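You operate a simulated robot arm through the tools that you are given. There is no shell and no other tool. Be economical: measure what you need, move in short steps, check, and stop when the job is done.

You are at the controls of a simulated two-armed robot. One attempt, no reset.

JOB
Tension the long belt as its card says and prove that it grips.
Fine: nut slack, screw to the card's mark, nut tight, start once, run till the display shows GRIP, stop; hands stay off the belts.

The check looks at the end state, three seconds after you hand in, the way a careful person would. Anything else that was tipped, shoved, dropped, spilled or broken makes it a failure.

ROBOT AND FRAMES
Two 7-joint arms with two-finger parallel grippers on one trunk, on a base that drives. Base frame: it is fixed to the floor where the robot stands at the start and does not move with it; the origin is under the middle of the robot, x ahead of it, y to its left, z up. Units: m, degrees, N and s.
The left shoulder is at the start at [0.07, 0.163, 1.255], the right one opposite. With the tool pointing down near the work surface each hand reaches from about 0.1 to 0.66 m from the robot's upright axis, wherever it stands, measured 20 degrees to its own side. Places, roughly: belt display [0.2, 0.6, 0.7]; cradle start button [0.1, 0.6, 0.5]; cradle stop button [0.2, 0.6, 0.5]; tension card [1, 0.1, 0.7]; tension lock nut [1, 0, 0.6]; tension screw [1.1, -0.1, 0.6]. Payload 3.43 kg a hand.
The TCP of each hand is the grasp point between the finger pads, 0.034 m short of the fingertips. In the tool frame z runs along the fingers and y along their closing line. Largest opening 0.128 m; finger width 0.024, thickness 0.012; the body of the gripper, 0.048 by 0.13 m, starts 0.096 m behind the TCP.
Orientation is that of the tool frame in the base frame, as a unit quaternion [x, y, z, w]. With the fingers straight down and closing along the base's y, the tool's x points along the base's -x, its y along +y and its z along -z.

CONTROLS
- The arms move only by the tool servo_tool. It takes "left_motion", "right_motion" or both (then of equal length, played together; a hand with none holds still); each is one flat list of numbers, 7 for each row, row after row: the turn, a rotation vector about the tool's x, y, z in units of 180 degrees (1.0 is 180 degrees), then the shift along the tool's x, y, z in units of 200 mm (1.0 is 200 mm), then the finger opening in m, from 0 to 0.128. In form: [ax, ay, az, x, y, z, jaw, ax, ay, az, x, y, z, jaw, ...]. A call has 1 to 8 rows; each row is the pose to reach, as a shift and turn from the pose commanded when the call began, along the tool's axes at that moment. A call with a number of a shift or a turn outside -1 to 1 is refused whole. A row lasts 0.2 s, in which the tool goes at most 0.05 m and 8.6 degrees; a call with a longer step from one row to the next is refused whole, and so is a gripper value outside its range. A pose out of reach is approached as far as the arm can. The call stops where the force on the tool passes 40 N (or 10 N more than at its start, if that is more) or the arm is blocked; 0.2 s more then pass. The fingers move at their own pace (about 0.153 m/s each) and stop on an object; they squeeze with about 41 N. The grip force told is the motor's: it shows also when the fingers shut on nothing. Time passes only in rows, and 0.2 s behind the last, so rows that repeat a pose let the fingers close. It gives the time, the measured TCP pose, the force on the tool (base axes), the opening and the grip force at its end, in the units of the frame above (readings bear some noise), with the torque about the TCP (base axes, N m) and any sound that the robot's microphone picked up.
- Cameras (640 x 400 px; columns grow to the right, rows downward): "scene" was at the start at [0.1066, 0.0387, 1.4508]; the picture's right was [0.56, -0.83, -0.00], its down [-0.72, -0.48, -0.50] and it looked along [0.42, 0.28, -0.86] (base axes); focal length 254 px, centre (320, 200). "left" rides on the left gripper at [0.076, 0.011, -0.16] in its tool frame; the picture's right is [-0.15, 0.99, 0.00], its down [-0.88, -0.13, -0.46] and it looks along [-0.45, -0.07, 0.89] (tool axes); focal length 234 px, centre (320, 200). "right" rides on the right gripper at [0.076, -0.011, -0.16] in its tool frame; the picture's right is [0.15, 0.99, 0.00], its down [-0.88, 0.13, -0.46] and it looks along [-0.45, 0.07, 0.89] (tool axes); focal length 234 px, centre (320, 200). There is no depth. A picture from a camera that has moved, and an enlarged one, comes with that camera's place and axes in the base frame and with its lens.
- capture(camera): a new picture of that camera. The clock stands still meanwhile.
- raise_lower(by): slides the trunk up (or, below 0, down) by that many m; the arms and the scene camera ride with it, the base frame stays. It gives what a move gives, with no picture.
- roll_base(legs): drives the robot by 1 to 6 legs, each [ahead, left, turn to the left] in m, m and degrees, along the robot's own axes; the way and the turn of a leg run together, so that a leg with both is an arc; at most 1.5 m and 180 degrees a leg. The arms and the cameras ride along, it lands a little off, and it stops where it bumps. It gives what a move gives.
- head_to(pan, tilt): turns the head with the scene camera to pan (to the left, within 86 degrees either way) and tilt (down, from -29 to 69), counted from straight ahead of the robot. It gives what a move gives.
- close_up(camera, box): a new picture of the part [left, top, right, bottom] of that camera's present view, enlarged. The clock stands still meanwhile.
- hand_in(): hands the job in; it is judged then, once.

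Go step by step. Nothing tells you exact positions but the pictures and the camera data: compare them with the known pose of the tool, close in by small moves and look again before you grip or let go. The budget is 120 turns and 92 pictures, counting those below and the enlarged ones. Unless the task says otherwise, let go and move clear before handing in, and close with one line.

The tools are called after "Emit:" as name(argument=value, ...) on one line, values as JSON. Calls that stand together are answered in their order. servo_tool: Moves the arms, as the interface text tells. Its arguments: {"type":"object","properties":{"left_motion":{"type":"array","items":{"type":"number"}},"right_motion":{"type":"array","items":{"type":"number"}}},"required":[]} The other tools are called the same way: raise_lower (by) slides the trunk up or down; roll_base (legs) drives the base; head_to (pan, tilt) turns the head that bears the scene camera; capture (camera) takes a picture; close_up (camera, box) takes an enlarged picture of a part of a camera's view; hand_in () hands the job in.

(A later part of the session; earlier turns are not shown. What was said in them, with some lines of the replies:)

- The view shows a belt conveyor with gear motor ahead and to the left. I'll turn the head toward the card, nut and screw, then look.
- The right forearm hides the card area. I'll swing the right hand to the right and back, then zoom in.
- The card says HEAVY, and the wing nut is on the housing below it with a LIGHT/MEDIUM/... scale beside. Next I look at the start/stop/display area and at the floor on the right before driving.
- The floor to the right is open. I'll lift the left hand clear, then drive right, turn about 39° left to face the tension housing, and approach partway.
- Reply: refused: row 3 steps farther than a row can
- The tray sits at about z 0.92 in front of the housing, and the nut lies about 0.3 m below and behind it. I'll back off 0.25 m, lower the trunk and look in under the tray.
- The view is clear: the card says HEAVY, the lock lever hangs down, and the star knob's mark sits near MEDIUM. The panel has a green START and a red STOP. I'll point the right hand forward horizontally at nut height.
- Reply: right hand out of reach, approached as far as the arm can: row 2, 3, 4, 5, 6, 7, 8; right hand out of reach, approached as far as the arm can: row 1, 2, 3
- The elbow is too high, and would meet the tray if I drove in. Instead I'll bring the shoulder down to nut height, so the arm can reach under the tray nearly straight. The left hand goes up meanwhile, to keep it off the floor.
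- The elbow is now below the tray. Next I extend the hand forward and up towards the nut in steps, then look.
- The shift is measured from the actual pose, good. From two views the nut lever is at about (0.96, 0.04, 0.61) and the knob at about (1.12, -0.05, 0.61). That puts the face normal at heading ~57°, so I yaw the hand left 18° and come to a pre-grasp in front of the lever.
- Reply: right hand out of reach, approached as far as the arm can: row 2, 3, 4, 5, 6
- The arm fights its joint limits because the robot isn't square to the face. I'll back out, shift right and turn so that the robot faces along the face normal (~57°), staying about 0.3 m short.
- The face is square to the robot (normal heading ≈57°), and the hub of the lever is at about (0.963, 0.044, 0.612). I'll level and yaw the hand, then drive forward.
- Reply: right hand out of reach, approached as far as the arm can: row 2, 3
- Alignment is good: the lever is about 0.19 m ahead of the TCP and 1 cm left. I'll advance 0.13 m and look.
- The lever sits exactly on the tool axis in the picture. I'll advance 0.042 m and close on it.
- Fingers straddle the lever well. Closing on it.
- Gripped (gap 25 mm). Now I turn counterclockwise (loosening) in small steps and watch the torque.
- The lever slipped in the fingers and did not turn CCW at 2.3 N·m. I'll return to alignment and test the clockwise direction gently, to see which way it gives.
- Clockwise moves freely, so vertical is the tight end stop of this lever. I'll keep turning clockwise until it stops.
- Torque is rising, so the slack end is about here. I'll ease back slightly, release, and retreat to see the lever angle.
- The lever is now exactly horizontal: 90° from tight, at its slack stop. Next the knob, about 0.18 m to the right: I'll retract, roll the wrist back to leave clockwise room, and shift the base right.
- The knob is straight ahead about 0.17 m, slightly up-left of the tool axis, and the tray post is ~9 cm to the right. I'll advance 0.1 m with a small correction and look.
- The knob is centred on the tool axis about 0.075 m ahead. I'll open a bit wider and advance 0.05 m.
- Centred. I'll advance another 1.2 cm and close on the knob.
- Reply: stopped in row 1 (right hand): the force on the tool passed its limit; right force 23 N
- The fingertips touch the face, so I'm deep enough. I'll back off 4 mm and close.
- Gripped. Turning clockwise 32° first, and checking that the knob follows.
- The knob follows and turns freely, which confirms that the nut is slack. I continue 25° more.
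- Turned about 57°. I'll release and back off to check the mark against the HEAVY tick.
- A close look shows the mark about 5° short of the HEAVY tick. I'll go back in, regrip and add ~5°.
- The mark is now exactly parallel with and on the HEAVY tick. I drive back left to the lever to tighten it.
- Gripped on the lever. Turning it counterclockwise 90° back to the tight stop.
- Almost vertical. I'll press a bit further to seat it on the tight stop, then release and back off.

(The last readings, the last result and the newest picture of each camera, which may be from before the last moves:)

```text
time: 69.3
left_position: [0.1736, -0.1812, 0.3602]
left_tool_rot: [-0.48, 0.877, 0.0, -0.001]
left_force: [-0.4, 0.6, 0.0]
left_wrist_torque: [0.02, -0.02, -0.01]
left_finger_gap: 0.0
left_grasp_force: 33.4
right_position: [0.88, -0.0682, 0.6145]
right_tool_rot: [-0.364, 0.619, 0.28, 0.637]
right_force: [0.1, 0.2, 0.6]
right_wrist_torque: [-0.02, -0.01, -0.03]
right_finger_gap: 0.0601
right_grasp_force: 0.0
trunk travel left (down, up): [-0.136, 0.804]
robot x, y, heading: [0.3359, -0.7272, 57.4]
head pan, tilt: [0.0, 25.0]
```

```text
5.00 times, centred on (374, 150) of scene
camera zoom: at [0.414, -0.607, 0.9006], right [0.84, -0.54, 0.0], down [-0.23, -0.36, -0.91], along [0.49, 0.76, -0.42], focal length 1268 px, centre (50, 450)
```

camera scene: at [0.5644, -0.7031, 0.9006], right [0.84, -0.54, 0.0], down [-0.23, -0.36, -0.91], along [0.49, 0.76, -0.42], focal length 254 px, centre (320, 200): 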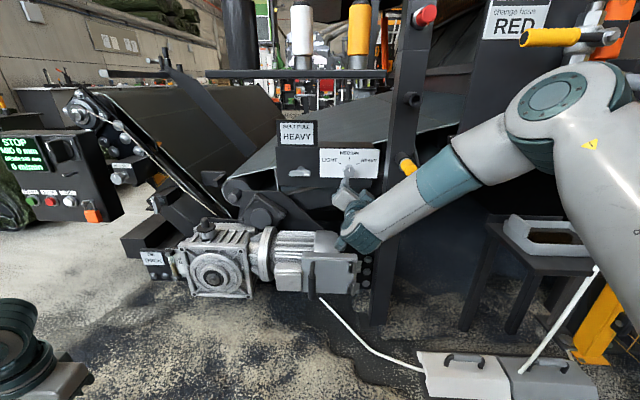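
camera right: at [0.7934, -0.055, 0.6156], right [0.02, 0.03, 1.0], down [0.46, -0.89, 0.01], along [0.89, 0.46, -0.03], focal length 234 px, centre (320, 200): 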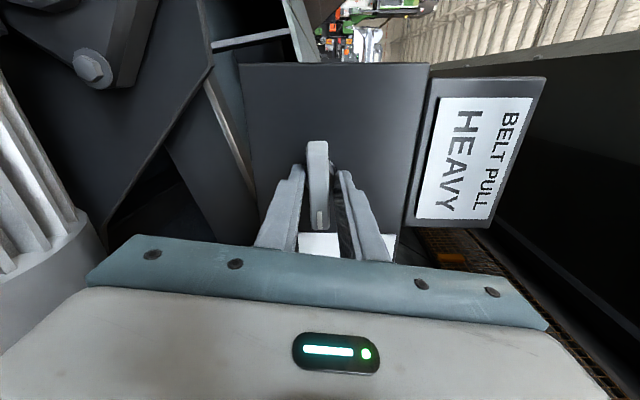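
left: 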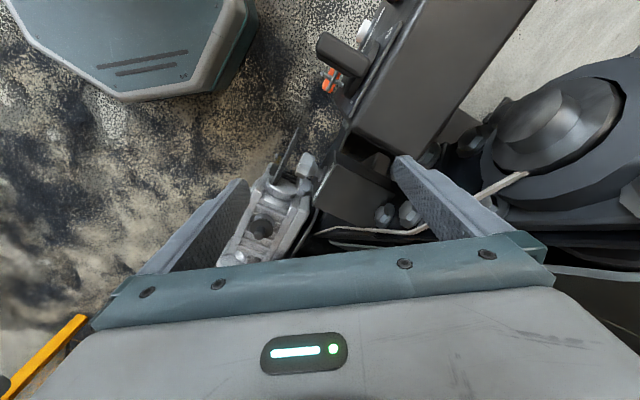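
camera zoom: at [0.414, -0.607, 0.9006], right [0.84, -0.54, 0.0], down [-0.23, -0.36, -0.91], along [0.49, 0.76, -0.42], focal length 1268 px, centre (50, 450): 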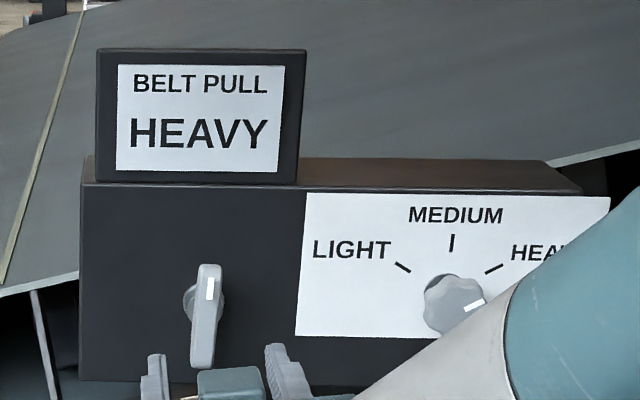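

The lever still leans ~6° from vertical and no stop torque was felt. I'll regrip and turn until the torque rises.

Emit:
servo_tool(right_motion=[0, 0, 0, 0, 0, 0.2, 0.06, 0, 0, 0, 0, 0, 0.4, 0.06, 0, 0, 0, 0, 0, 0.6, 0.06, 0, 0, 0, 0, 0, 0.6, 0.03, 0, 0, 0, 0, 0, 0.6, 0.0, 0, 0, 0, 0, 0, 0.6, 0.0])

Emit:
servo_tool(right_motion=[0, 0, -0.03, 0, 0, 0, 0.0, 0, 0, -0.06, 0, 0, 0, 0.0, 0, 0, -0.08, 0, 0, 0, 0.0, 0, 0, -0.08, 0, 0, 0, 0.0])

Emit:
close_up(camera="scene", box=[310, 130, 406, 190])

```text
time: 70.7
left_position: [0.1723, -0.1798, 0.3601]
left_tool_rot: [-0.479, 0.878, 0.0, -0.001]
left_force: [0.2, -0.3, 0.6]
left_wrist_torque: [0.0, -0.02, 0.02]
left_finger_gap: 0.0003
left_grasp_force: 33.2
right_position: [0.9512, 0.0304, 0.6119]
right_tool_rot: [-0.363, 0.62, 0.28, 0.637]
right_force: [6.1, 1.1, 2.2]
right_wrist_torque: [-0.61, 0.44, -0.31]
right_finger_gap: 0.0253
right_grasp_force: 45.5
trunk travel left (down, up): [-0.136, 0.804]
robot x, y, heading: [0.3345, -0.7297, 57.2]
head pan, tilt: [0.0, 25.0]
```

```text
time: 71.7
left_position: [0.1742, -0.1814, 0.3601]
left_tool_rot: [-0.48, 0.877, 0.0, -0.001]
left_force: [0.8, -0.5, 0.0]
left_wrist_torque: [0.01, -0.01, 0.04]
left_finger_gap: 0.0
left_grasp_force: 33.0
right_position: [0.9515, 0.0298, 0.6111]
right_tool_rot: [-0.439, 0.57, 0.197, 0.667]
right_force: [10.1, 7.7, 1.0]
right_wrist_torque: [0.18, 1.05, -1.19]
right_finger_gap: 0.0259
right_grasp_force: 44.7
trunk travel left (down, up): [-0.136, 0.804]
robot x, y, heading: [0.3359, -0.7293, 57.4]
head pan, tilt: [0.0, 25.0]
```

```text
6.67 times, centred on (358, 160) of scene
camera zoom: at [0.4148, -0.6065, 0.9005], right [0.84, -0.54, 0.0], down [-0.23, -0.36, -0.91], along [0.49, 0.76, -0.42], focal length 1690 px, centre (67, 467)
```

zoom: 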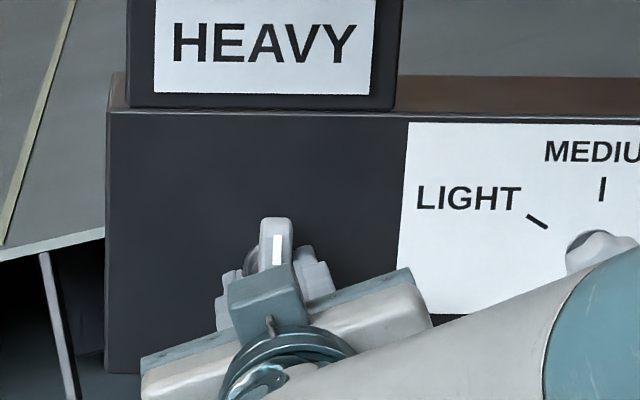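

The lever is vertical against its stop, with the torque up. I'll open without turning back, retreat, and verify.

Emit:
servo_tool(right_motion=[0, 0, 0, 0, 0, 0, 0.04, 0, 0, 0, 0, 0, 0, 0.07, 0, 0, 0, 0, 0, 0, 0.07, 0, 0, 0, 0, 0, -0.2, 0.07, 0, 0, 0, 0, 0, -0.4, 0.07, 0, 0, 0, 0, 0, -0.6, 0.07, 0, 0, 0, 0, 0, -0.8, 0.07])

Emit:
close_up(camera="scene", box=[310, 110, 438, 190])

```text
time: 73.3
left_position: [0.1729, -0.1825, 0.3597]
left_tool_rot: [-0.48, 0.878, 0.0, -0.001]
left_force: [1.5, 0.0, -0.5]
left_wrist_torque: [0.01, -0.04, 0.01]
left_finger_gap: 0.0001
left_grasp_force: 33.2
right_position: [0.8568, -0.1006, 0.615]
right_tool_rot: [-0.44, 0.569, 0.197, 0.667]
right_force: [0.5, 0.1, 0.9]
right_wrist_torque: [-0.01, 0.01, 0.01]
right_finger_gap: 0.0699
right_grasp_force: 0.1
trunk travel left (down, up): [-0.136, 0.804]
robot x, y, heading: [0.3348, -0.7255, 57.3]
head pan, tilt: [0.0, 25.0]
```

```text
5.00 times, centred on (374, 150) of scene
camera zoom: at [0.4141, -0.607, 0.9006], right [0.84, -0.54, 0.0], down [-0.23, -0.36, -0.91], along [0.49, 0.76, -0.42], focal length 1268 px, centre (50, 450)
```

zoom: 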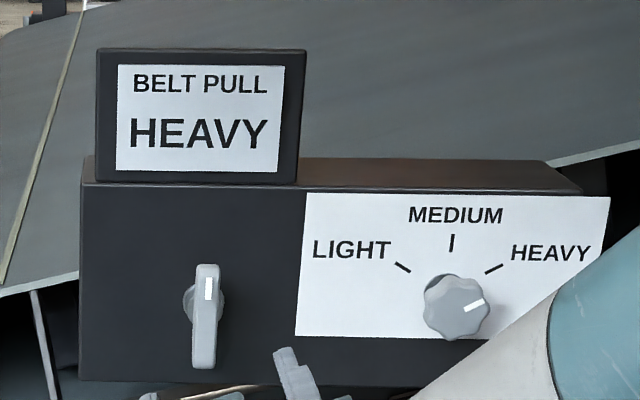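

The tension is set and locked: the mark is on HEAVY and the lever is on its tight stop. Now I back away and turn toward the control panel, closing the right fingers into a pusher.

Emit:
roll_base(legs=[[-0.3, 0, 0], [0, 0, 33]])

Emit:
servo_tool(right_motion=[0, 0, 0.04, 0, 0, 0, 0.05, 0, 0, 0.08, 0, 0, 0, 0.02, 0, 0, 0.12, 0, 0, 0, 0.0, 0, 0, 0.13, 0, 0, 0, 0.0, 0, 0, 0.13, 0, 0, 0, 0.0])

Emit:
capture(camera="scene")

Emit:
capture(camera="right")

```text
time: 76.9
left_position: [-0.2616, -0.6112, 0.3599]
left_tool_rot: [0.709, -0.705, 0.0, 0.0]
left_force: [0.2, 0.1, 0.2]
left_wrist_torque: [-0.01, 0.01, -0.03]
left_finger_gap: 0.0002
left_grasp_force: 32.5
right_position: [0.2685, -0.1708, 0.6156]
right_tool_rot: [-0.583, 0.421, 0.378, 0.584]
right_force: [0.0, 0.6, 0.8]
right_wrist_torque: [-0.02, 0.0, 0.0]
right_finger_gap: 0.07
right_grasp_force: 0.1
trunk travel left (down, up): [-0.136, 0.804]
robot x, y, heading: [0.1736, -0.9807, 90.3]
head pan, tilt: [0.0, 25.0]
```

```text
time: 78.1
left_position: [-0.2616, -0.6099, 0.3598]
left_tool_rot: [0.709, -0.706, 0.0, 0.0]
left_force: [0.0, -0.2, 0.2]
left_wrist_torque: [0.03, 0.01, 0.01]
left_finger_gap: 0.0
left_grasp_force: 32.6
right_position: [0.2695, -0.1701, 0.6146]
right_tool_rot: [-0.485, 0.53, 0.489, 0.494]
right_force: [0.4, -0.1, 0.6]
right_wrist_torque: [0.0, -0.02, 0.02]
right_finger_gap: 0.0
right_grasp_force: 33.2
trunk travel left (down, up): [-0.136, 0.804]
robot x, y, heading: [0.1735, -0.9799, 90.4]
head pan, tilt: [0.0, 25.0]
```

```text
25 pictures are left
camera scene: at [0.1734, -0.8377, 0.9006], right [1.0, 0.0, 0.0], down [0.0, -0.42, -0.91], along [0.0, 0.91, -0.42], focal length 254 px, centre (320, 200)
```

scene: 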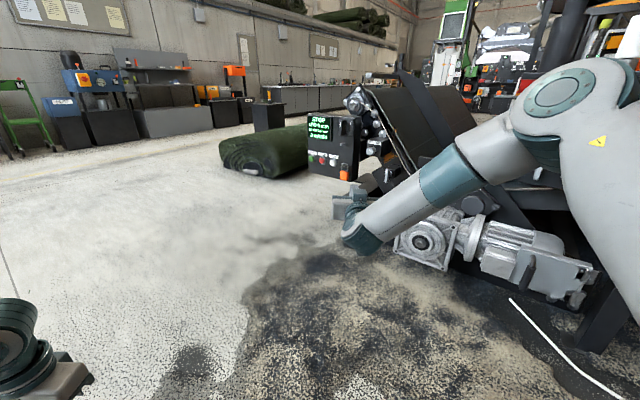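

```text
24 pictures are left
camera right: at [0.2678, -0.3329, 0.544], right [-0.99, 0.05, -0.11], down [-0.12, -0.42, 0.9], along [0.0, 0.91, 0.42], focal length 234 px, centre (320, 200)
```

right: 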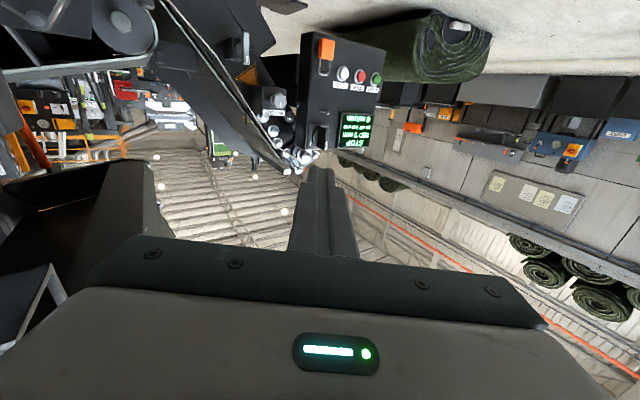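

Emit:
close_up(camera="scene", box=[292, 100, 404, 190])

Emit:
close_up(camera="right", box=[280, 20, 408, 160])

```text
4.44 times, centred on (348, 145) of scene
camera zoom: at [0.1734, -0.8377, 0.9006], right [1.0, 0.0, 0.0], down [0.0, -0.42, -0.91], along [0.0, 0.91, -0.42], focal length 1127 px, centre (196, 444)
```

zoom: 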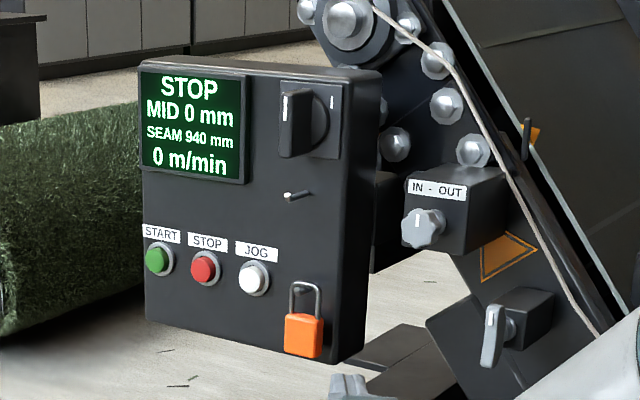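

```text
2.86 times, centred on (344, 90) of right
camera zoom: at [0.2678, -0.3329, 0.544], right [-0.99, 0.05, -0.11], down [-0.12, -0.42, 0.9], along [0.0, 0.91, 0.42], focal length 669 px, centre (251, 514)
```

zoom: 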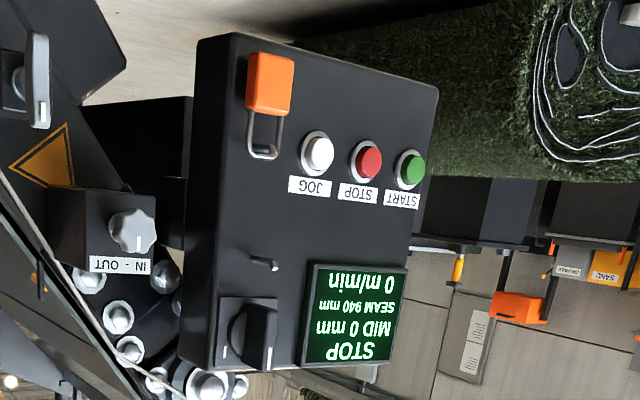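

Buttons triangulate to roughly green (0.12, 0.63, 0.49) and red (0.18, 0.55, 0.49), with the panel normal at heading about 50°. I'll drive round to face the panel squarely, stopping short.

Emit:
roll_base(legs=[[0, 0.63, 0], [0, 0, -37], [0.5, 0.52, 0]])

Emit:
capture(camera="scene")

Emit:
capture(camera="right")

```text
time: 86.9
left_position: [-0.6828, 0.2875, 0.3597]
left_tool_rot: [-0.442, 0.897, 0.0, -0.001]
left_force: [0.4, 0.1, 0.7]
left_wrist_torque: [-0.02, -0.01, -0.02]
left_finger_gap: 0.0
left_grasp_force: 32.8
right_position: [0.0069, 0.3077, 0.6157]
right_tool_rot: [-0.287, 0.659, 0.302, 0.626]
right_force: [0.0, -0.5, -0.3]
right_wrist_torque: [0.01, 0.01, -0.03]
right_finger_gap: 0.0
right_grasp_force: 33.0
trunk travel left (down, up): [-0.136, 0.804]
robot x, y, heading: [-0.5721, -0.2729, 52.2]
head pan, tilt: [0.0, 25.0]
```

```text
21 pictures are left
camera scene: at [-0.479, -0.1582, 0.9006], right [0.79, -0.61, 0.0], down [-0.26, -0.33, -0.91], along [0.55, 0.72, -0.42], focal length 254 px, centre (320, 200)
```

scene: 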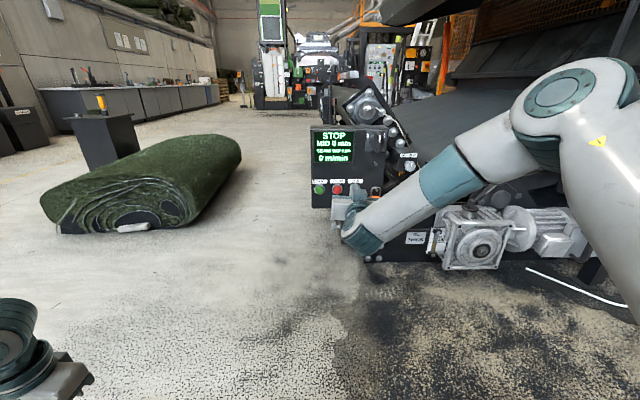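

```text
20 pictures are left
camera right: at [-0.0938, 0.1805, 0.5439], right [-0.76, 0.65, -0.11], down [-0.35, -0.26, 0.9], along [0.55, 0.72, 0.42], focal length 234 px, centre (320, 200)
```

right: 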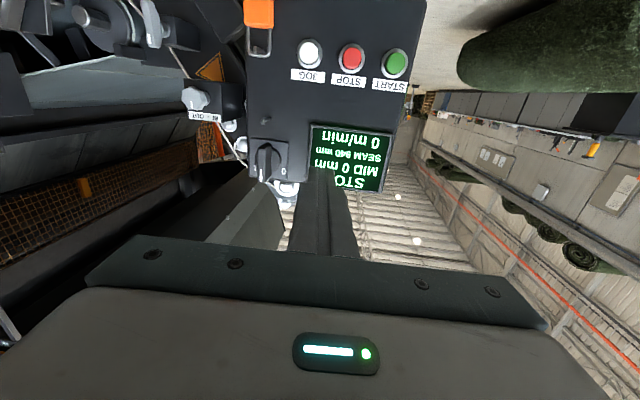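

Green confirmed at about (0.117, 0.629, 0.49). I'll drive 0.13 m closer and 0.12 m left, then lower the hand to button height.

Emit:
roll_base(legs=[[0.13, 0.12, 0]])

Emit:
servo_tool(right_motion=[0, 0, 0, 0.15, 0, 0, 0.0, 0, 0, 0, 0.3, 0, 0, 0.0, 0, 0, 0, 0.45, 0, 0, 0.0, 0, 0, 0, 0.6, 0, 0, 0.0])

Emit:
capture(camera="right")

Emit:
capture(camera="scene")

```text
time: 88.4
left_position: [-0.6988, 0.4651, 0.3595]
left_tool_rot: [-0.442, 0.897, 0.0, -0.001]
left_force: [1.5, -0.1, -0.2]
left_wrist_torque: [0.04, 0.01, 0.01]
left_finger_gap: 0.0
left_grasp_force: 32.8
right_position: [-0.0097, 0.4856, 0.615]
right_tool_rot: [-0.287, 0.659, 0.301, 0.627]
right_force: [0.4, 0.1, 0.3]
right_wrist_torque: [0.0, -0.03, 0.01]
right_finger_gap: 0.0001
right_grasp_force: 32.9
trunk travel left (down, up): [-0.136, 0.804]
robot x, y, heading: [-0.5836, -0.097, 52.3]
head pan, tilt: [0.0, 25.0]
```

```text
time: 89.4
left_position: [-0.6989, 0.4632, 0.3598]
left_tool_rot: [-0.441, 0.897, 0.0, -0.001]
left_force: [0.0, 0.4, 1.0]
left_wrist_torque: [-0.02, 0.02, 0.0]
left_finger_gap: 0.0002
left_grasp_force: 33.1
right_position: [-0.0381, 0.4989, 0.5116]
right_tool_rot: [-0.28, 0.668, 0.291, 0.625]
right_force: [-0.7, 0.0, -0.1]
right_wrist_torque: [-0.05, -0.01, 0.03]
right_finger_gap: 0.0
right_grasp_force: 32.5
right hand out of reach, approached as far as the arm can: row 2, 3, 4
trunk travel left (down, up): [-0.136, 0.804]
robot x, y, heading: [-0.5837, -0.0915, 52.3]
head pan, tilt: [0.0, 25.0]
```

```text
19 pictures are left
camera right: at [-0.1428, 0.3717, 0.4433], right [-0.74, 0.66, -0.11], down [-0.35, -0.24, 0.91], along [0.58, 0.71, 0.41], focal length 234 px, centre (320, 200)
```

right: 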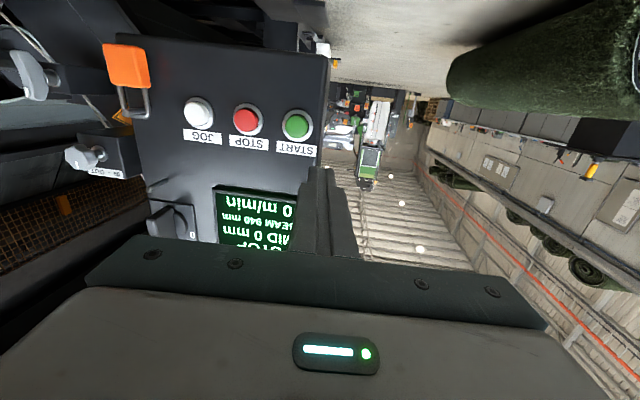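

```text
18 pictures are left
camera scene: at [-0.4947, 0.0184, 0.9006], right [0.79, -0.61, 0.0], down [-0.26, -0.33, -0.91], along [0.55, 0.72, -0.42], focal length 254 px, centre (320, 200)
```

scene: 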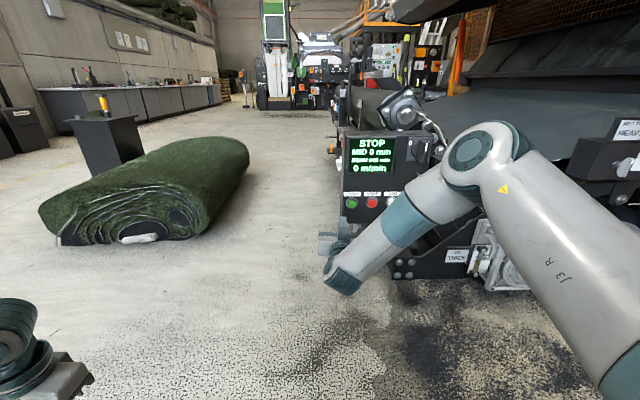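

Green lies about 0.2 m ahead, 3.5 cm right and ~1.8 cm below the tool axis. I'll lower the trunk 1.8 cm, shift right, advance 0.1 m, and look.

Emit:
raise_lower(by=-0.018)

Emit:
servo_tool(right_motion=[0, 0, 0, 0, -0.08, 0.1, 0.0, 0, 0, 0, 0, -0.16, 0.25, 0.0, 0, 0, 0, 0, -0.17, 0.4, 0.0, 0, 0, 0, 0, -0.17, 0.5, 0.0])

Emit:
capture(camera="right")

Emit:
close_up(camera="scene", box=[300, 110, 460, 270])

```text
time: 90.1
left_position: [-0.6982, 0.4627, 0.3428]
left_tool_rot: [-0.441, 0.897, 0.001, 0.0]
left_force: [-0.3, 0.1, -0.4]
left_wrist_torque: [0.0, -0.02, -0.02]
left_finger_gap: 0.0002
left_grasp_force: 33.1
right_position: [-0.0397, 0.498, 0.4951]
right_tool_rot: [-0.282, 0.667, 0.292, 0.625]
right_force: [0.0, 0.6, 0.3]
right_wrist_torque: [-0.01, -0.01, -0.04]
right_finger_gap: 0.0
right_grasp_force: 32.8
trunk travel left (down, up): [-0.118, 0.822]
robot x, y, heading: [-0.5815, -0.0958, 52.4]
head pan, tilt: [0.0, 25.0]
```

```text
time: 91.1
left_position: [-0.6998, 0.4634, 0.3419]
left_tool_rot: [-0.442, 0.897, 0.0, 0.0]
left_force: [0.2, -0.3, -0.5]
left_wrist_torque: [-0.04, 0.03, -0.02]
left_finger_gap: 0.0003
left_grasp_force: 32.8
right_position: [0.0407, 0.5603, 0.5]
right_tool_rot: [-0.276, 0.677, 0.281, 0.622]
right_force: [0.6, 0.1, -0.5]
right_wrist_torque: [0.01, -0.01, 0.0]
right_finger_gap: 0.0
right_grasp_force: 32.7
right hand out of reach, approached as far as the arm can: row 1, 2, 3, 4
trunk travel left (down, up): [-0.118, 0.822]
robot x, y, heading: [-0.5843, -0.0956, 52.4]
head pan, tilt: [0.0, 25.0]
```

```text
17 pictures are left
camera right: at [-0.0665, 0.4368, 0.4342], right [-0.73, 0.68, -0.11], down [-0.34, -0.22, 0.91], along [0.6, 0.7, 0.39], focal length 234 px, centre (320, 200)
```

right: 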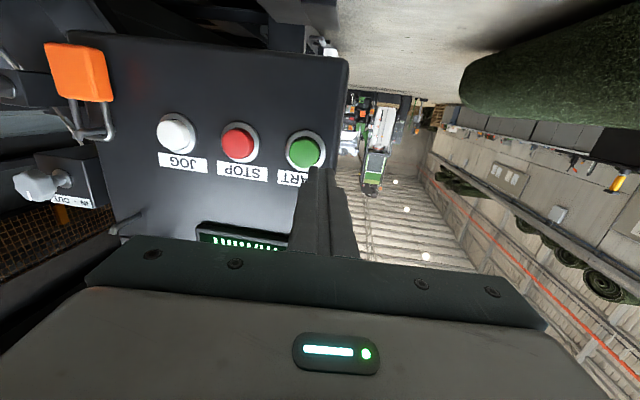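

```text
2.50 times, centred on (380, 190) of scene
camera zoom: at [-0.4948, 0.0184, 0.8826], right [0.79, -0.61, 0.0], down [-0.26, -0.33, -0.91], along [0.55, 0.72, -0.42], focal length 634 px, centre (170, 225)
```

zoom: 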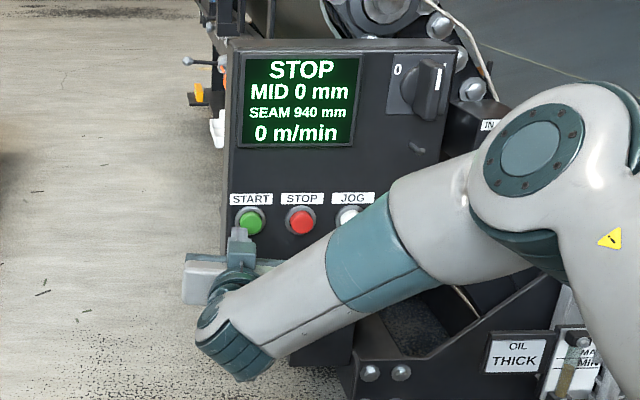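

Lined up within ~1.5 cm. I correct right and advance 4.5 cm, then check before pressing.

Emit:
servo_tool(right_motion=[0, 0, 0, 0.01, -0.04, 0.05, 0.0, 0, 0, 0, 0.02, -0.08, 0.12, 0.0, 0, 0, 0, 0.02, -0.08, 0.18, 0.0, 0, 0, 0, 0.02, -0.08, 0.22, 0.0])

Emit:
capture(camera="right")

Emit:
close_up(camera="scene", box=[340, 170, 420, 230])

```text
time: 92.1
left_position: [-0.6982, 0.4631, 0.3414]
left_tool_rot: [-0.441, 0.897, 0.0, 0.0]
left_force: [-0.5, 0.4, -0.6]
left_wrist_torque: [-0.03, -0.01, 0.02]
left_finger_gap: 0.0
left_grasp_force: 32.9
right_position: [0.0732, 0.5939, 0.5025]
right_tool_rot: [-0.278, 0.675, 0.283, 0.622]
right_force: [0.3, 0.0, 0.1]
right_wrist_torque: [0.03, 0.02, 0.02]
right_finger_gap: 0.0
right_grasp_force: 33.2
right hand out of reach, approached as far as the arm can: row 1, 2, 3, 4
trunk travel left (down, up): [-0.118, 0.822]
robot x, y, heading: [-0.5768, -0.095, 52.5]
head pan, tilt: [0.0, 25.0]
```

```text
15 pictures are left
camera right: at [-0.0338, 0.4692, 0.4366], right [-0.73, 0.67, -0.11], down [-0.34, -0.22, 0.91], along [0.59, 0.7, 0.39], focal length 234 px, centre (320, 200)
```

right: 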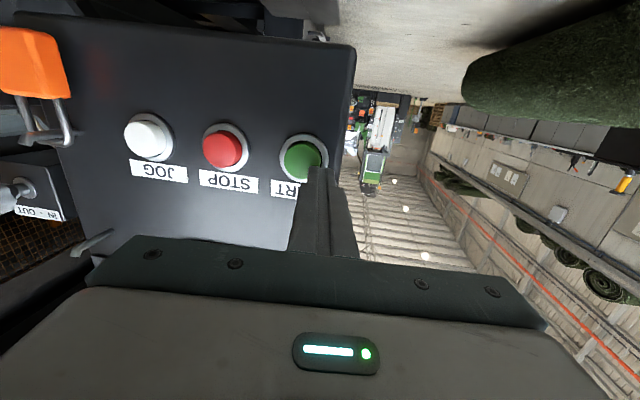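

```text
6.67 times, centred on (380, 200) of scene
camera zoom: at [-0.4949, 0.0185, 0.8826], right [0.79, -0.61, 0.0], down [-0.26, -0.34, -0.91], along [0.55, 0.72, -0.42], focal length 1690 px, centre (-80, 200)
```

zoom: 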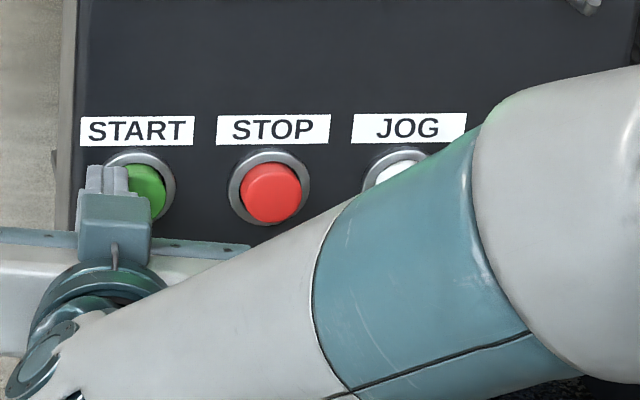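

The arm is at a yaw limit, so I'll use the base for the 1.8 cm rightward correction and the trunk for 0.8 cm down.

Emit:
roll_base(legs=[[0, -0.018, 0]])

Emit:
raise_lower(by=-0.008)

Emit:
capture(camera="right")

```text
time: 92.9
left_position: [-0.6843, 0.4547, 0.3417]
left_tool_rot: [-0.441, 0.897, -0.001, 0.0]
left_force: [0.4, 0.2, 0.4]
left_wrist_torque: [-0.02, 0.02, -0.03]
left_finger_gap: 0.0
left_grasp_force: 32.9
right_position: [0.0866, 0.5842, 0.5036]
right_tool_rot: [-0.277, 0.676, 0.282, 0.622]
right_force: [-0.3, -0.7, -0.1]
right_wrist_torque: [-0.01, 0.0, 0.02]
right_finger_gap: 0.0002
right_grasp_force: 32.5
trunk travel left (down, up): [-0.118, 0.822]
robot x, y, heading: [-0.5706, -0.1037, 52.4]
head pan, tilt: [0.0, 25.0]
```

```text
time: 93.4
left_position: [-0.6848, 0.4515, 0.3331]
left_tool_rot: [-0.441, 0.898, 0.0, 0.001]
left_force: [0.2, -0.5, 0.1]
left_wrist_torque: [-0.04, 0.0, -0.01]
left_finger_gap: 0.0
left_grasp_force: 32.5
right_position: [0.0869, 0.5843, 0.4931]
right_tool_rot: [-0.278, 0.675, 0.283, 0.622]
right_force: [-0.9, -1.4, -0.9]
right_wrist_torque: [0.01, -0.01, 0.02]
right_finger_gap: 0.0
right_grasp_force: 32.9
trunk travel left (down, up): [-0.11, 0.83]
robot x, y, heading: [-0.5672, -0.1071, 52.3]
head pan, tilt: [0.0, 25.0]
```

```text
13 pictures are left
camera right: at [-0.0201, 0.4582, 0.4282], right [-0.73, 0.67, -0.11], down [-0.34, -0.22, 0.91], along [0.59, 0.7, 0.39], focal length 234 px, centre (320, 200)
```

right: 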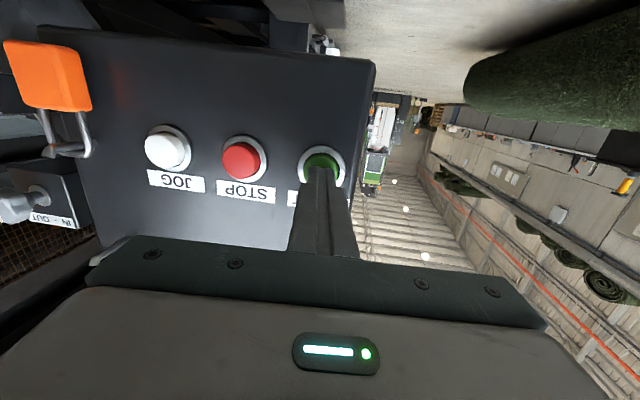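

The fingertips are centred on the green button. Pressing gently in small steps.

Emit:
servo_tool(right_motion=[0, 0, 0, 0, 0, 0.05, 0.0, 0, 0, 0, 0, 0, 0.09, 0.0, 0, 0, 0, 0, 0, 0.12, 0.0, 0, 0, 0, 0, 0, 0.14, 0.0])

Emit:
close_up(camera="scene", box=[320, 120, 440, 230])

```text
time: 94.0
left_position: [-0.6852, 0.4518, 0.3351]
left_tool_rot: [-0.441, 0.898, 0.0, 0.001]
left_force: [0.1, 0.2, 0.6]
left_wrist_torque: [-0.01, -0.04, 0.0]
left_finger_gap: 0.0
left_grasp_force: 33.1
right_position: [0.0923, 0.5904, 0.4949]
right_tool_rot: [-0.278, 0.675, 0.284, 0.622]
right_force: [-19.2, -29.1, 5.8]
right_wrist_torque: [0.4, -0.29, -0.04]
right_finger_gap: 0.0
right_grasp_force: 33.1
trunk travel left (down, up): [-0.11, 0.83]
robot x, y, heading: [-0.5683, -0.1044, 52.3]
head pan, tilt: [0.0, 25.0]
heard: click
stopped in row 2 (right hand): the force on the tool passed its limit (the readings are from after the stop); the commanded pose is now the measured one
```

```text
3.64 times, centred on (380, 175) of scene
camera zoom: at [-0.4828, 0.0044, 0.8751], right [0.79, -0.61, 0.0], down [-0.26, -0.33, -0.91], along [0.56, 0.72, -0.42], focal length 922 px, centre (102, 291)
```

zoom: 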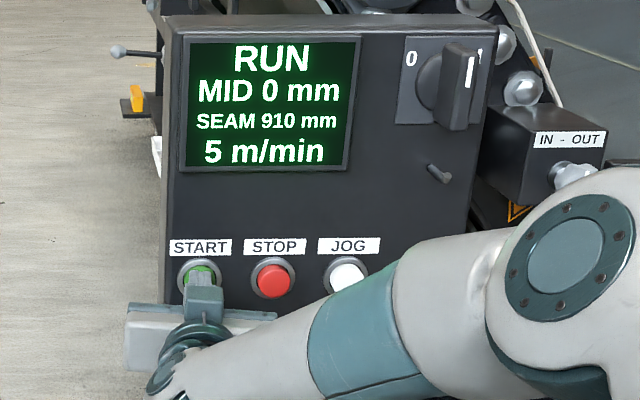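

RUN, 5 m/min. I retract and move right to stand ready at the STOP button while it runs.

Emit:
servo_tool(right_motion=[0, 0, 0, 0, 0, -0.1, 0.0, 0, 0, 0, 0, 0, -0.2, 0.0])

Emit:
roll_base(legs=[[0, -0.078, 0]])

Emit:
capture(camera="right")

Emit:
close_up(camera="scene", box=[280, 120, 400, 230])

```text
time: 94.6
left_position: [-0.684, 0.4522, 0.3337]
left_tool_rot: [-0.441, 0.897, 0.0, 0.0]
left_force: [-0.3, 0.4, 0.6]
left_wrist_torque: [0.02, -0.02, 0.01]
left_finger_gap: 0.0001
left_grasp_force: 33.6
right_position: [0.0668, 0.565, 0.4942]
right_tool_rot: [-0.278, 0.676, 0.282, 0.622]
right_force: [0.9, -0.3, -0.3]
right_wrist_torque: [-0.04, 0.0, -0.01]
right_finger_gap: 0.0
right_grasp_force: 33.1
trunk travel left (down, up): [-0.11, 0.83]
robot x, y, heading: [-0.5676, -0.1076, 52.2]
head pan, tilt: [0.0, 25.0]
```

```text
time: 95.6
left_position: [-0.6226, 0.405, 0.3344]
left_tool_rot: [-0.441, 0.898, 0.0, 0.0]
left_force: [-0.4, -0.1, -0.2]
left_wrist_torque: [0.01, -0.01, 0.0]
left_finger_gap: 0.0
left_grasp_force: 33.2
right_position: [0.1285, 0.5162, 0.4947]
right_tool_rot: [-0.279, 0.675, 0.283, 0.621]
right_force: [0.0, 0.6, 0.0]
right_wrist_torque: [-0.02, 0.01, 0.01]
right_finger_gap: 0.0
right_grasp_force: 32.9
trunk travel left (down, up): [-0.11, 0.83]
robot x, y, heading: [-0.5143, -0.1567, 52.3]
head pan, tilt: [0.0, 25.0]
```

```text
11 pictures are left
camera right: at [0.0216, 0.3908, 0.429], right [-0.73, 0.67, -0.11], down [-0.34, -0.22, 0.91], along [0.59, 0.7, 0.39], focal length 234 px, centre (320, 200)
```

right: 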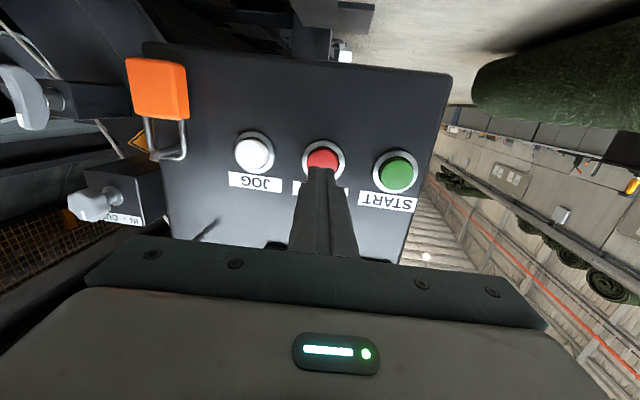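

```text
3.64 times, centred on (340, 175) of scene
camera zoom: at [-0.4195, -0.0408, 0.8746], right [0.79, -0.61, 0.0], down [-0.26, -0.33, -0.91], along [0.55, 0.72, -0.42], focal length 922 px, centre (247, 291)
```

zoom: 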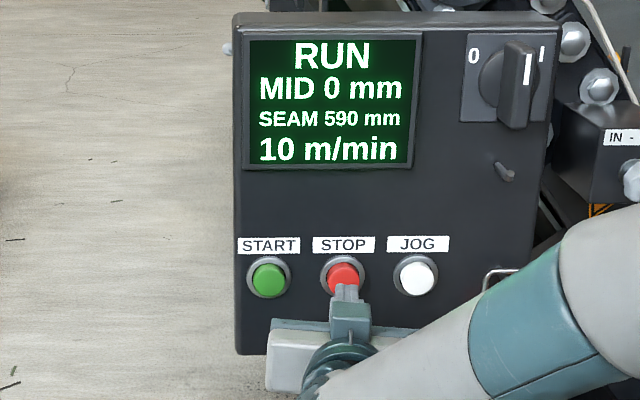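

Perfectly aligned with STOP; the belt is up to 10 m/min with no GRIP yet. I hover closer and let time pass.

Emit:
servo_tool(right_motion=[0, 0, 0, 0, 0, 0.06, 0.0, 0, 0, 0, 0, 0, 0.09, 0.0, 0, 0, 0, 0, 0, 0.09, 0.0, 0, 0, 0, 0, 0, 0.09, 0.0])

Emit:
close_up(camera="scene", box=[280, 120, 400, 230])

```text
time: 96.6
left_position: [-0.6239, 0.4035, 0.3334]
left_tool_rot: [-0.441, 0.898, 0.0, 0.001]
left_force: [0.0, -0.5, -0.2]
left_wrist_torque: [0.05, -0.01, 0.0]
left_finger_gap: 0.0
left_grasp_force: 33.3
right_position: [0.1413, 0.5304, 0.4936]
right_tool_rot: [-0.278, 0.676, 0.282, 0.622]
right_force: [0.3, 0.0, 0.0]
right_wrist_torque: [-0.03, 0.02, 0.01]
right_finger_gap: 0.0
right_grasp_force: 33.1
trunk travel left (down, up): [-0.11, 0.83]
robot x, y, heading: [-0.5055, -0.152, 52.3]
head pan, tilt: [0.0, 25.0]
```

```text
3.64 times, centred on (340, 175) of scene
camera zoom: at [-0.4196, -0.0407, 0.8746], right [0.79, -0.61, 0.0], down [-0.26, -0.33, -0.91], along [0.55, 0.72, -0.42], focal length 922 px, centre (247, 291)
```

zoom: 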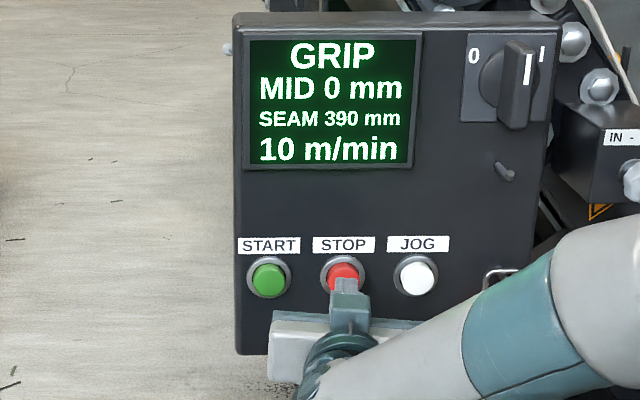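

GRIP is shown. Pressing STOP now.

Emit:
servo_tool(right_motion=[0, 0, 0, 0, 0, 0.05, 0.0, 0, 0, 0, 0, 0, 0.09, 0.0, 0, 0, 0, 0, 0, 0.13, 0.0, 0, 0, 0, 0, 0, 0.16, 0.0, 0, 0, 0, 0, 0, 0.19, 0.0])

Emit:
close_up(camera="scene", box=[280, 120, 400, 230])

```text
time: 97.5
left_position: [-0.6228, 0.4025, 0.3348]
left_tool_rot: [-0.44, 0.898, 0.0, 0.0]
left_force: [-0.4, 0.0, 0.4]
left_wrist_torque: [0.01, -0.02, -0.01]
left_finger_gap: 0.0002
left_grasp_force: 33.1
right_position: [0.1555, 0.5458, 0.4925]
right_tool_rot: [-0.278, 0.676, 0.283, 0.62]
right_force: [-18.7, -28.0, 6.4]
right_wrist_torque: [0.44, -0.27, -0.04]
right_finger_gap: 0.0
right_grasp_force: 32.8
trunk travel left (down, up): [-0.11, 0.83]
robot x, y, heading: [-0.5058, -0.1537, 52.2]
head pan, tilt: [0.0, 25.0]
heard: click
stopped in row 4 (right hand): the force on the tool passed its limit (the readings are from after the stop); the commanded pose is now the measured one
```

```text
3.64 times, centred on (340, 175) of scene
camera zoom: at [-0.4216, -0.0439, 0.8751], right [0.79, -0.61, 0.0], down [-0.26, -0.33, -0.91], along [0.56, 0.72, -0.42], focal length 922 px, centre (247, 291)
```

zoom: 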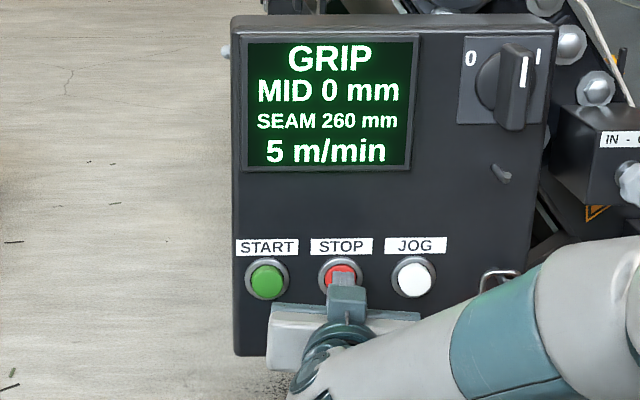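

The belt is slowing after the click. I retract the hand, back the robot off, and confirm it has stopped.

Emit:
servo_tool(right_motion=[0, 0, 0, 0, 0, -0.15, 0.0, 0, 0, 0, 0, 0, -0.3, 0.0, 0, 0, 0, 0, 0, -0.4, 0.0])

Emit:
roll_base(legs=[[-0.15, 0, 0]])

Emit:
close_up(camera="scene", box=[280, 100, 400, 210])

Emit:
capture(camera="scene")

```text
time: 98.3
left_position: [-0.6227, 0.404, 0.3341]
left_tool_rot: [-0.441, 0.898, 0.0, 0.0]
left_force: [-0.1, 0.1, 0.6]
left_wrist_torque: [-0.02, 0.01, 0.0]
left_finger_gap: 0.0001
left_grasp_force: 33.2
right_position: [0.1025, 0.4883, 0.497]
right_tool_rot: [-0.279, 0.677, 0.282, 0.62]
right_force: [0.0, -0.1, 0.0]
right_wrist_torque: [-0.04, -0.02, 0.01]
right_finger_gap: 0.0002
right_grasp_force: 32.6
trunk travel left (down, up): [-0.11, 0.83]
robot x, y, heading: [-0.505, -0.1551, 52.4]
head pan, tilt: [0.0, 25.0]
```

```text
time: 99.7
left_position: [-0.7147, 0.2851, 0.3342]
left_tool_rot: [-0.44, 0.898, 0.0, 0.0]
left_force: [-0.1, -0.5, -0.8]
left_wrist_torque: [-0.03, 0.0, 0.03]
left_finger_gap: 0.0
left_grasp_force: 33.0
right_position: [0.0102, 0.369, 0.4952]
right_tool_rot: [-0.279, 0.676, 0.282, 0.621]
right_force: [-0.4, -0.3, 0.2]
right_wrist_torque: [0.01, 0.01, -0.01]
right_finger_gap: 0.0002
right_grasp_force: 33.2
trunk travel left (down, up): [-0.11, 0.83]
robot x, y, heading: [-0.5984, -0.2762, 52.3]
head pan, tilt: [0.0, 25.0]
```

```text
3.64 times, centred on (340, 155) of scene
camera zoom: at [-0.5125, -0.161, 0.8746], right [0.79, -0.61, 0.0], down [-0.26, -0.33, -0.91], along [0.56, 0.72, -0.42], focal length 922 px, centre (247, 364)
```

zoom: 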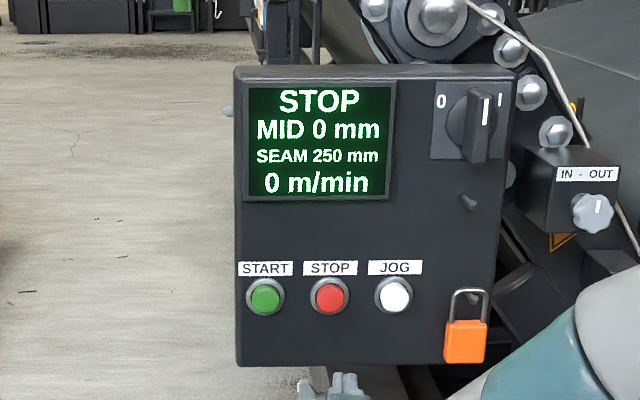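

```text
6 pictures are left
camera scene: at [-0.5125, -0.161, 0.8746], right [0.79, -0.61, 0.0], down [-0.26, -0.33, -0.91], along [0.56, 0.72, -0.42], focal length 254 px, centre (320, 200)
```

scene: 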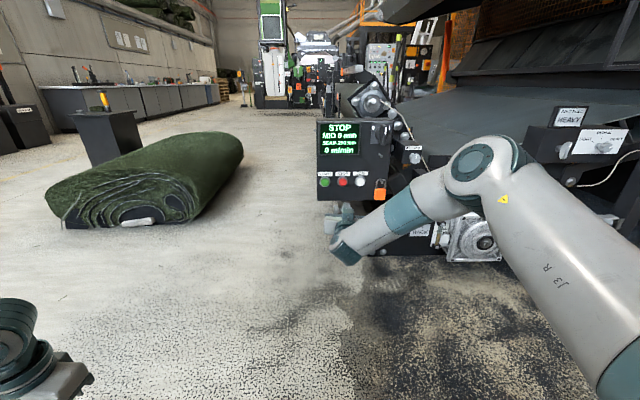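

Stopped at 0 m/min after GRIP. One last look at the lever and knob before handing in.

Emit:
close_up(camera="scene", box=[544, 100, 640, 170])

```text
5.71 times, centred on (592, 135) of scene
camera zoom: at [-0.5125, -0.161, 0.8746], right [0.79, -0.61, 0.0], down [-0.26, -0.33, -0.91], along [0.56, 0.72, -0.42], focal length 1449 px, centre (-1234, 571)
```

zoom: 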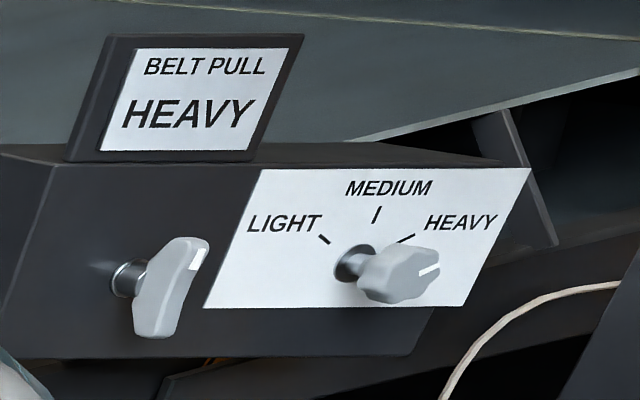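

The lever is tight, the knob is on HEAVY, the belt is stopped, and both hands are clear. Handing in.

Emit:
hand_in()

```text
The job is handed in.
```

The long belt is tensioned to HEAVY as its card says, the lock nut is back on its tight stop, and it was started once, ran until the display showed GRIP, and is now stopped at 0 m/min.
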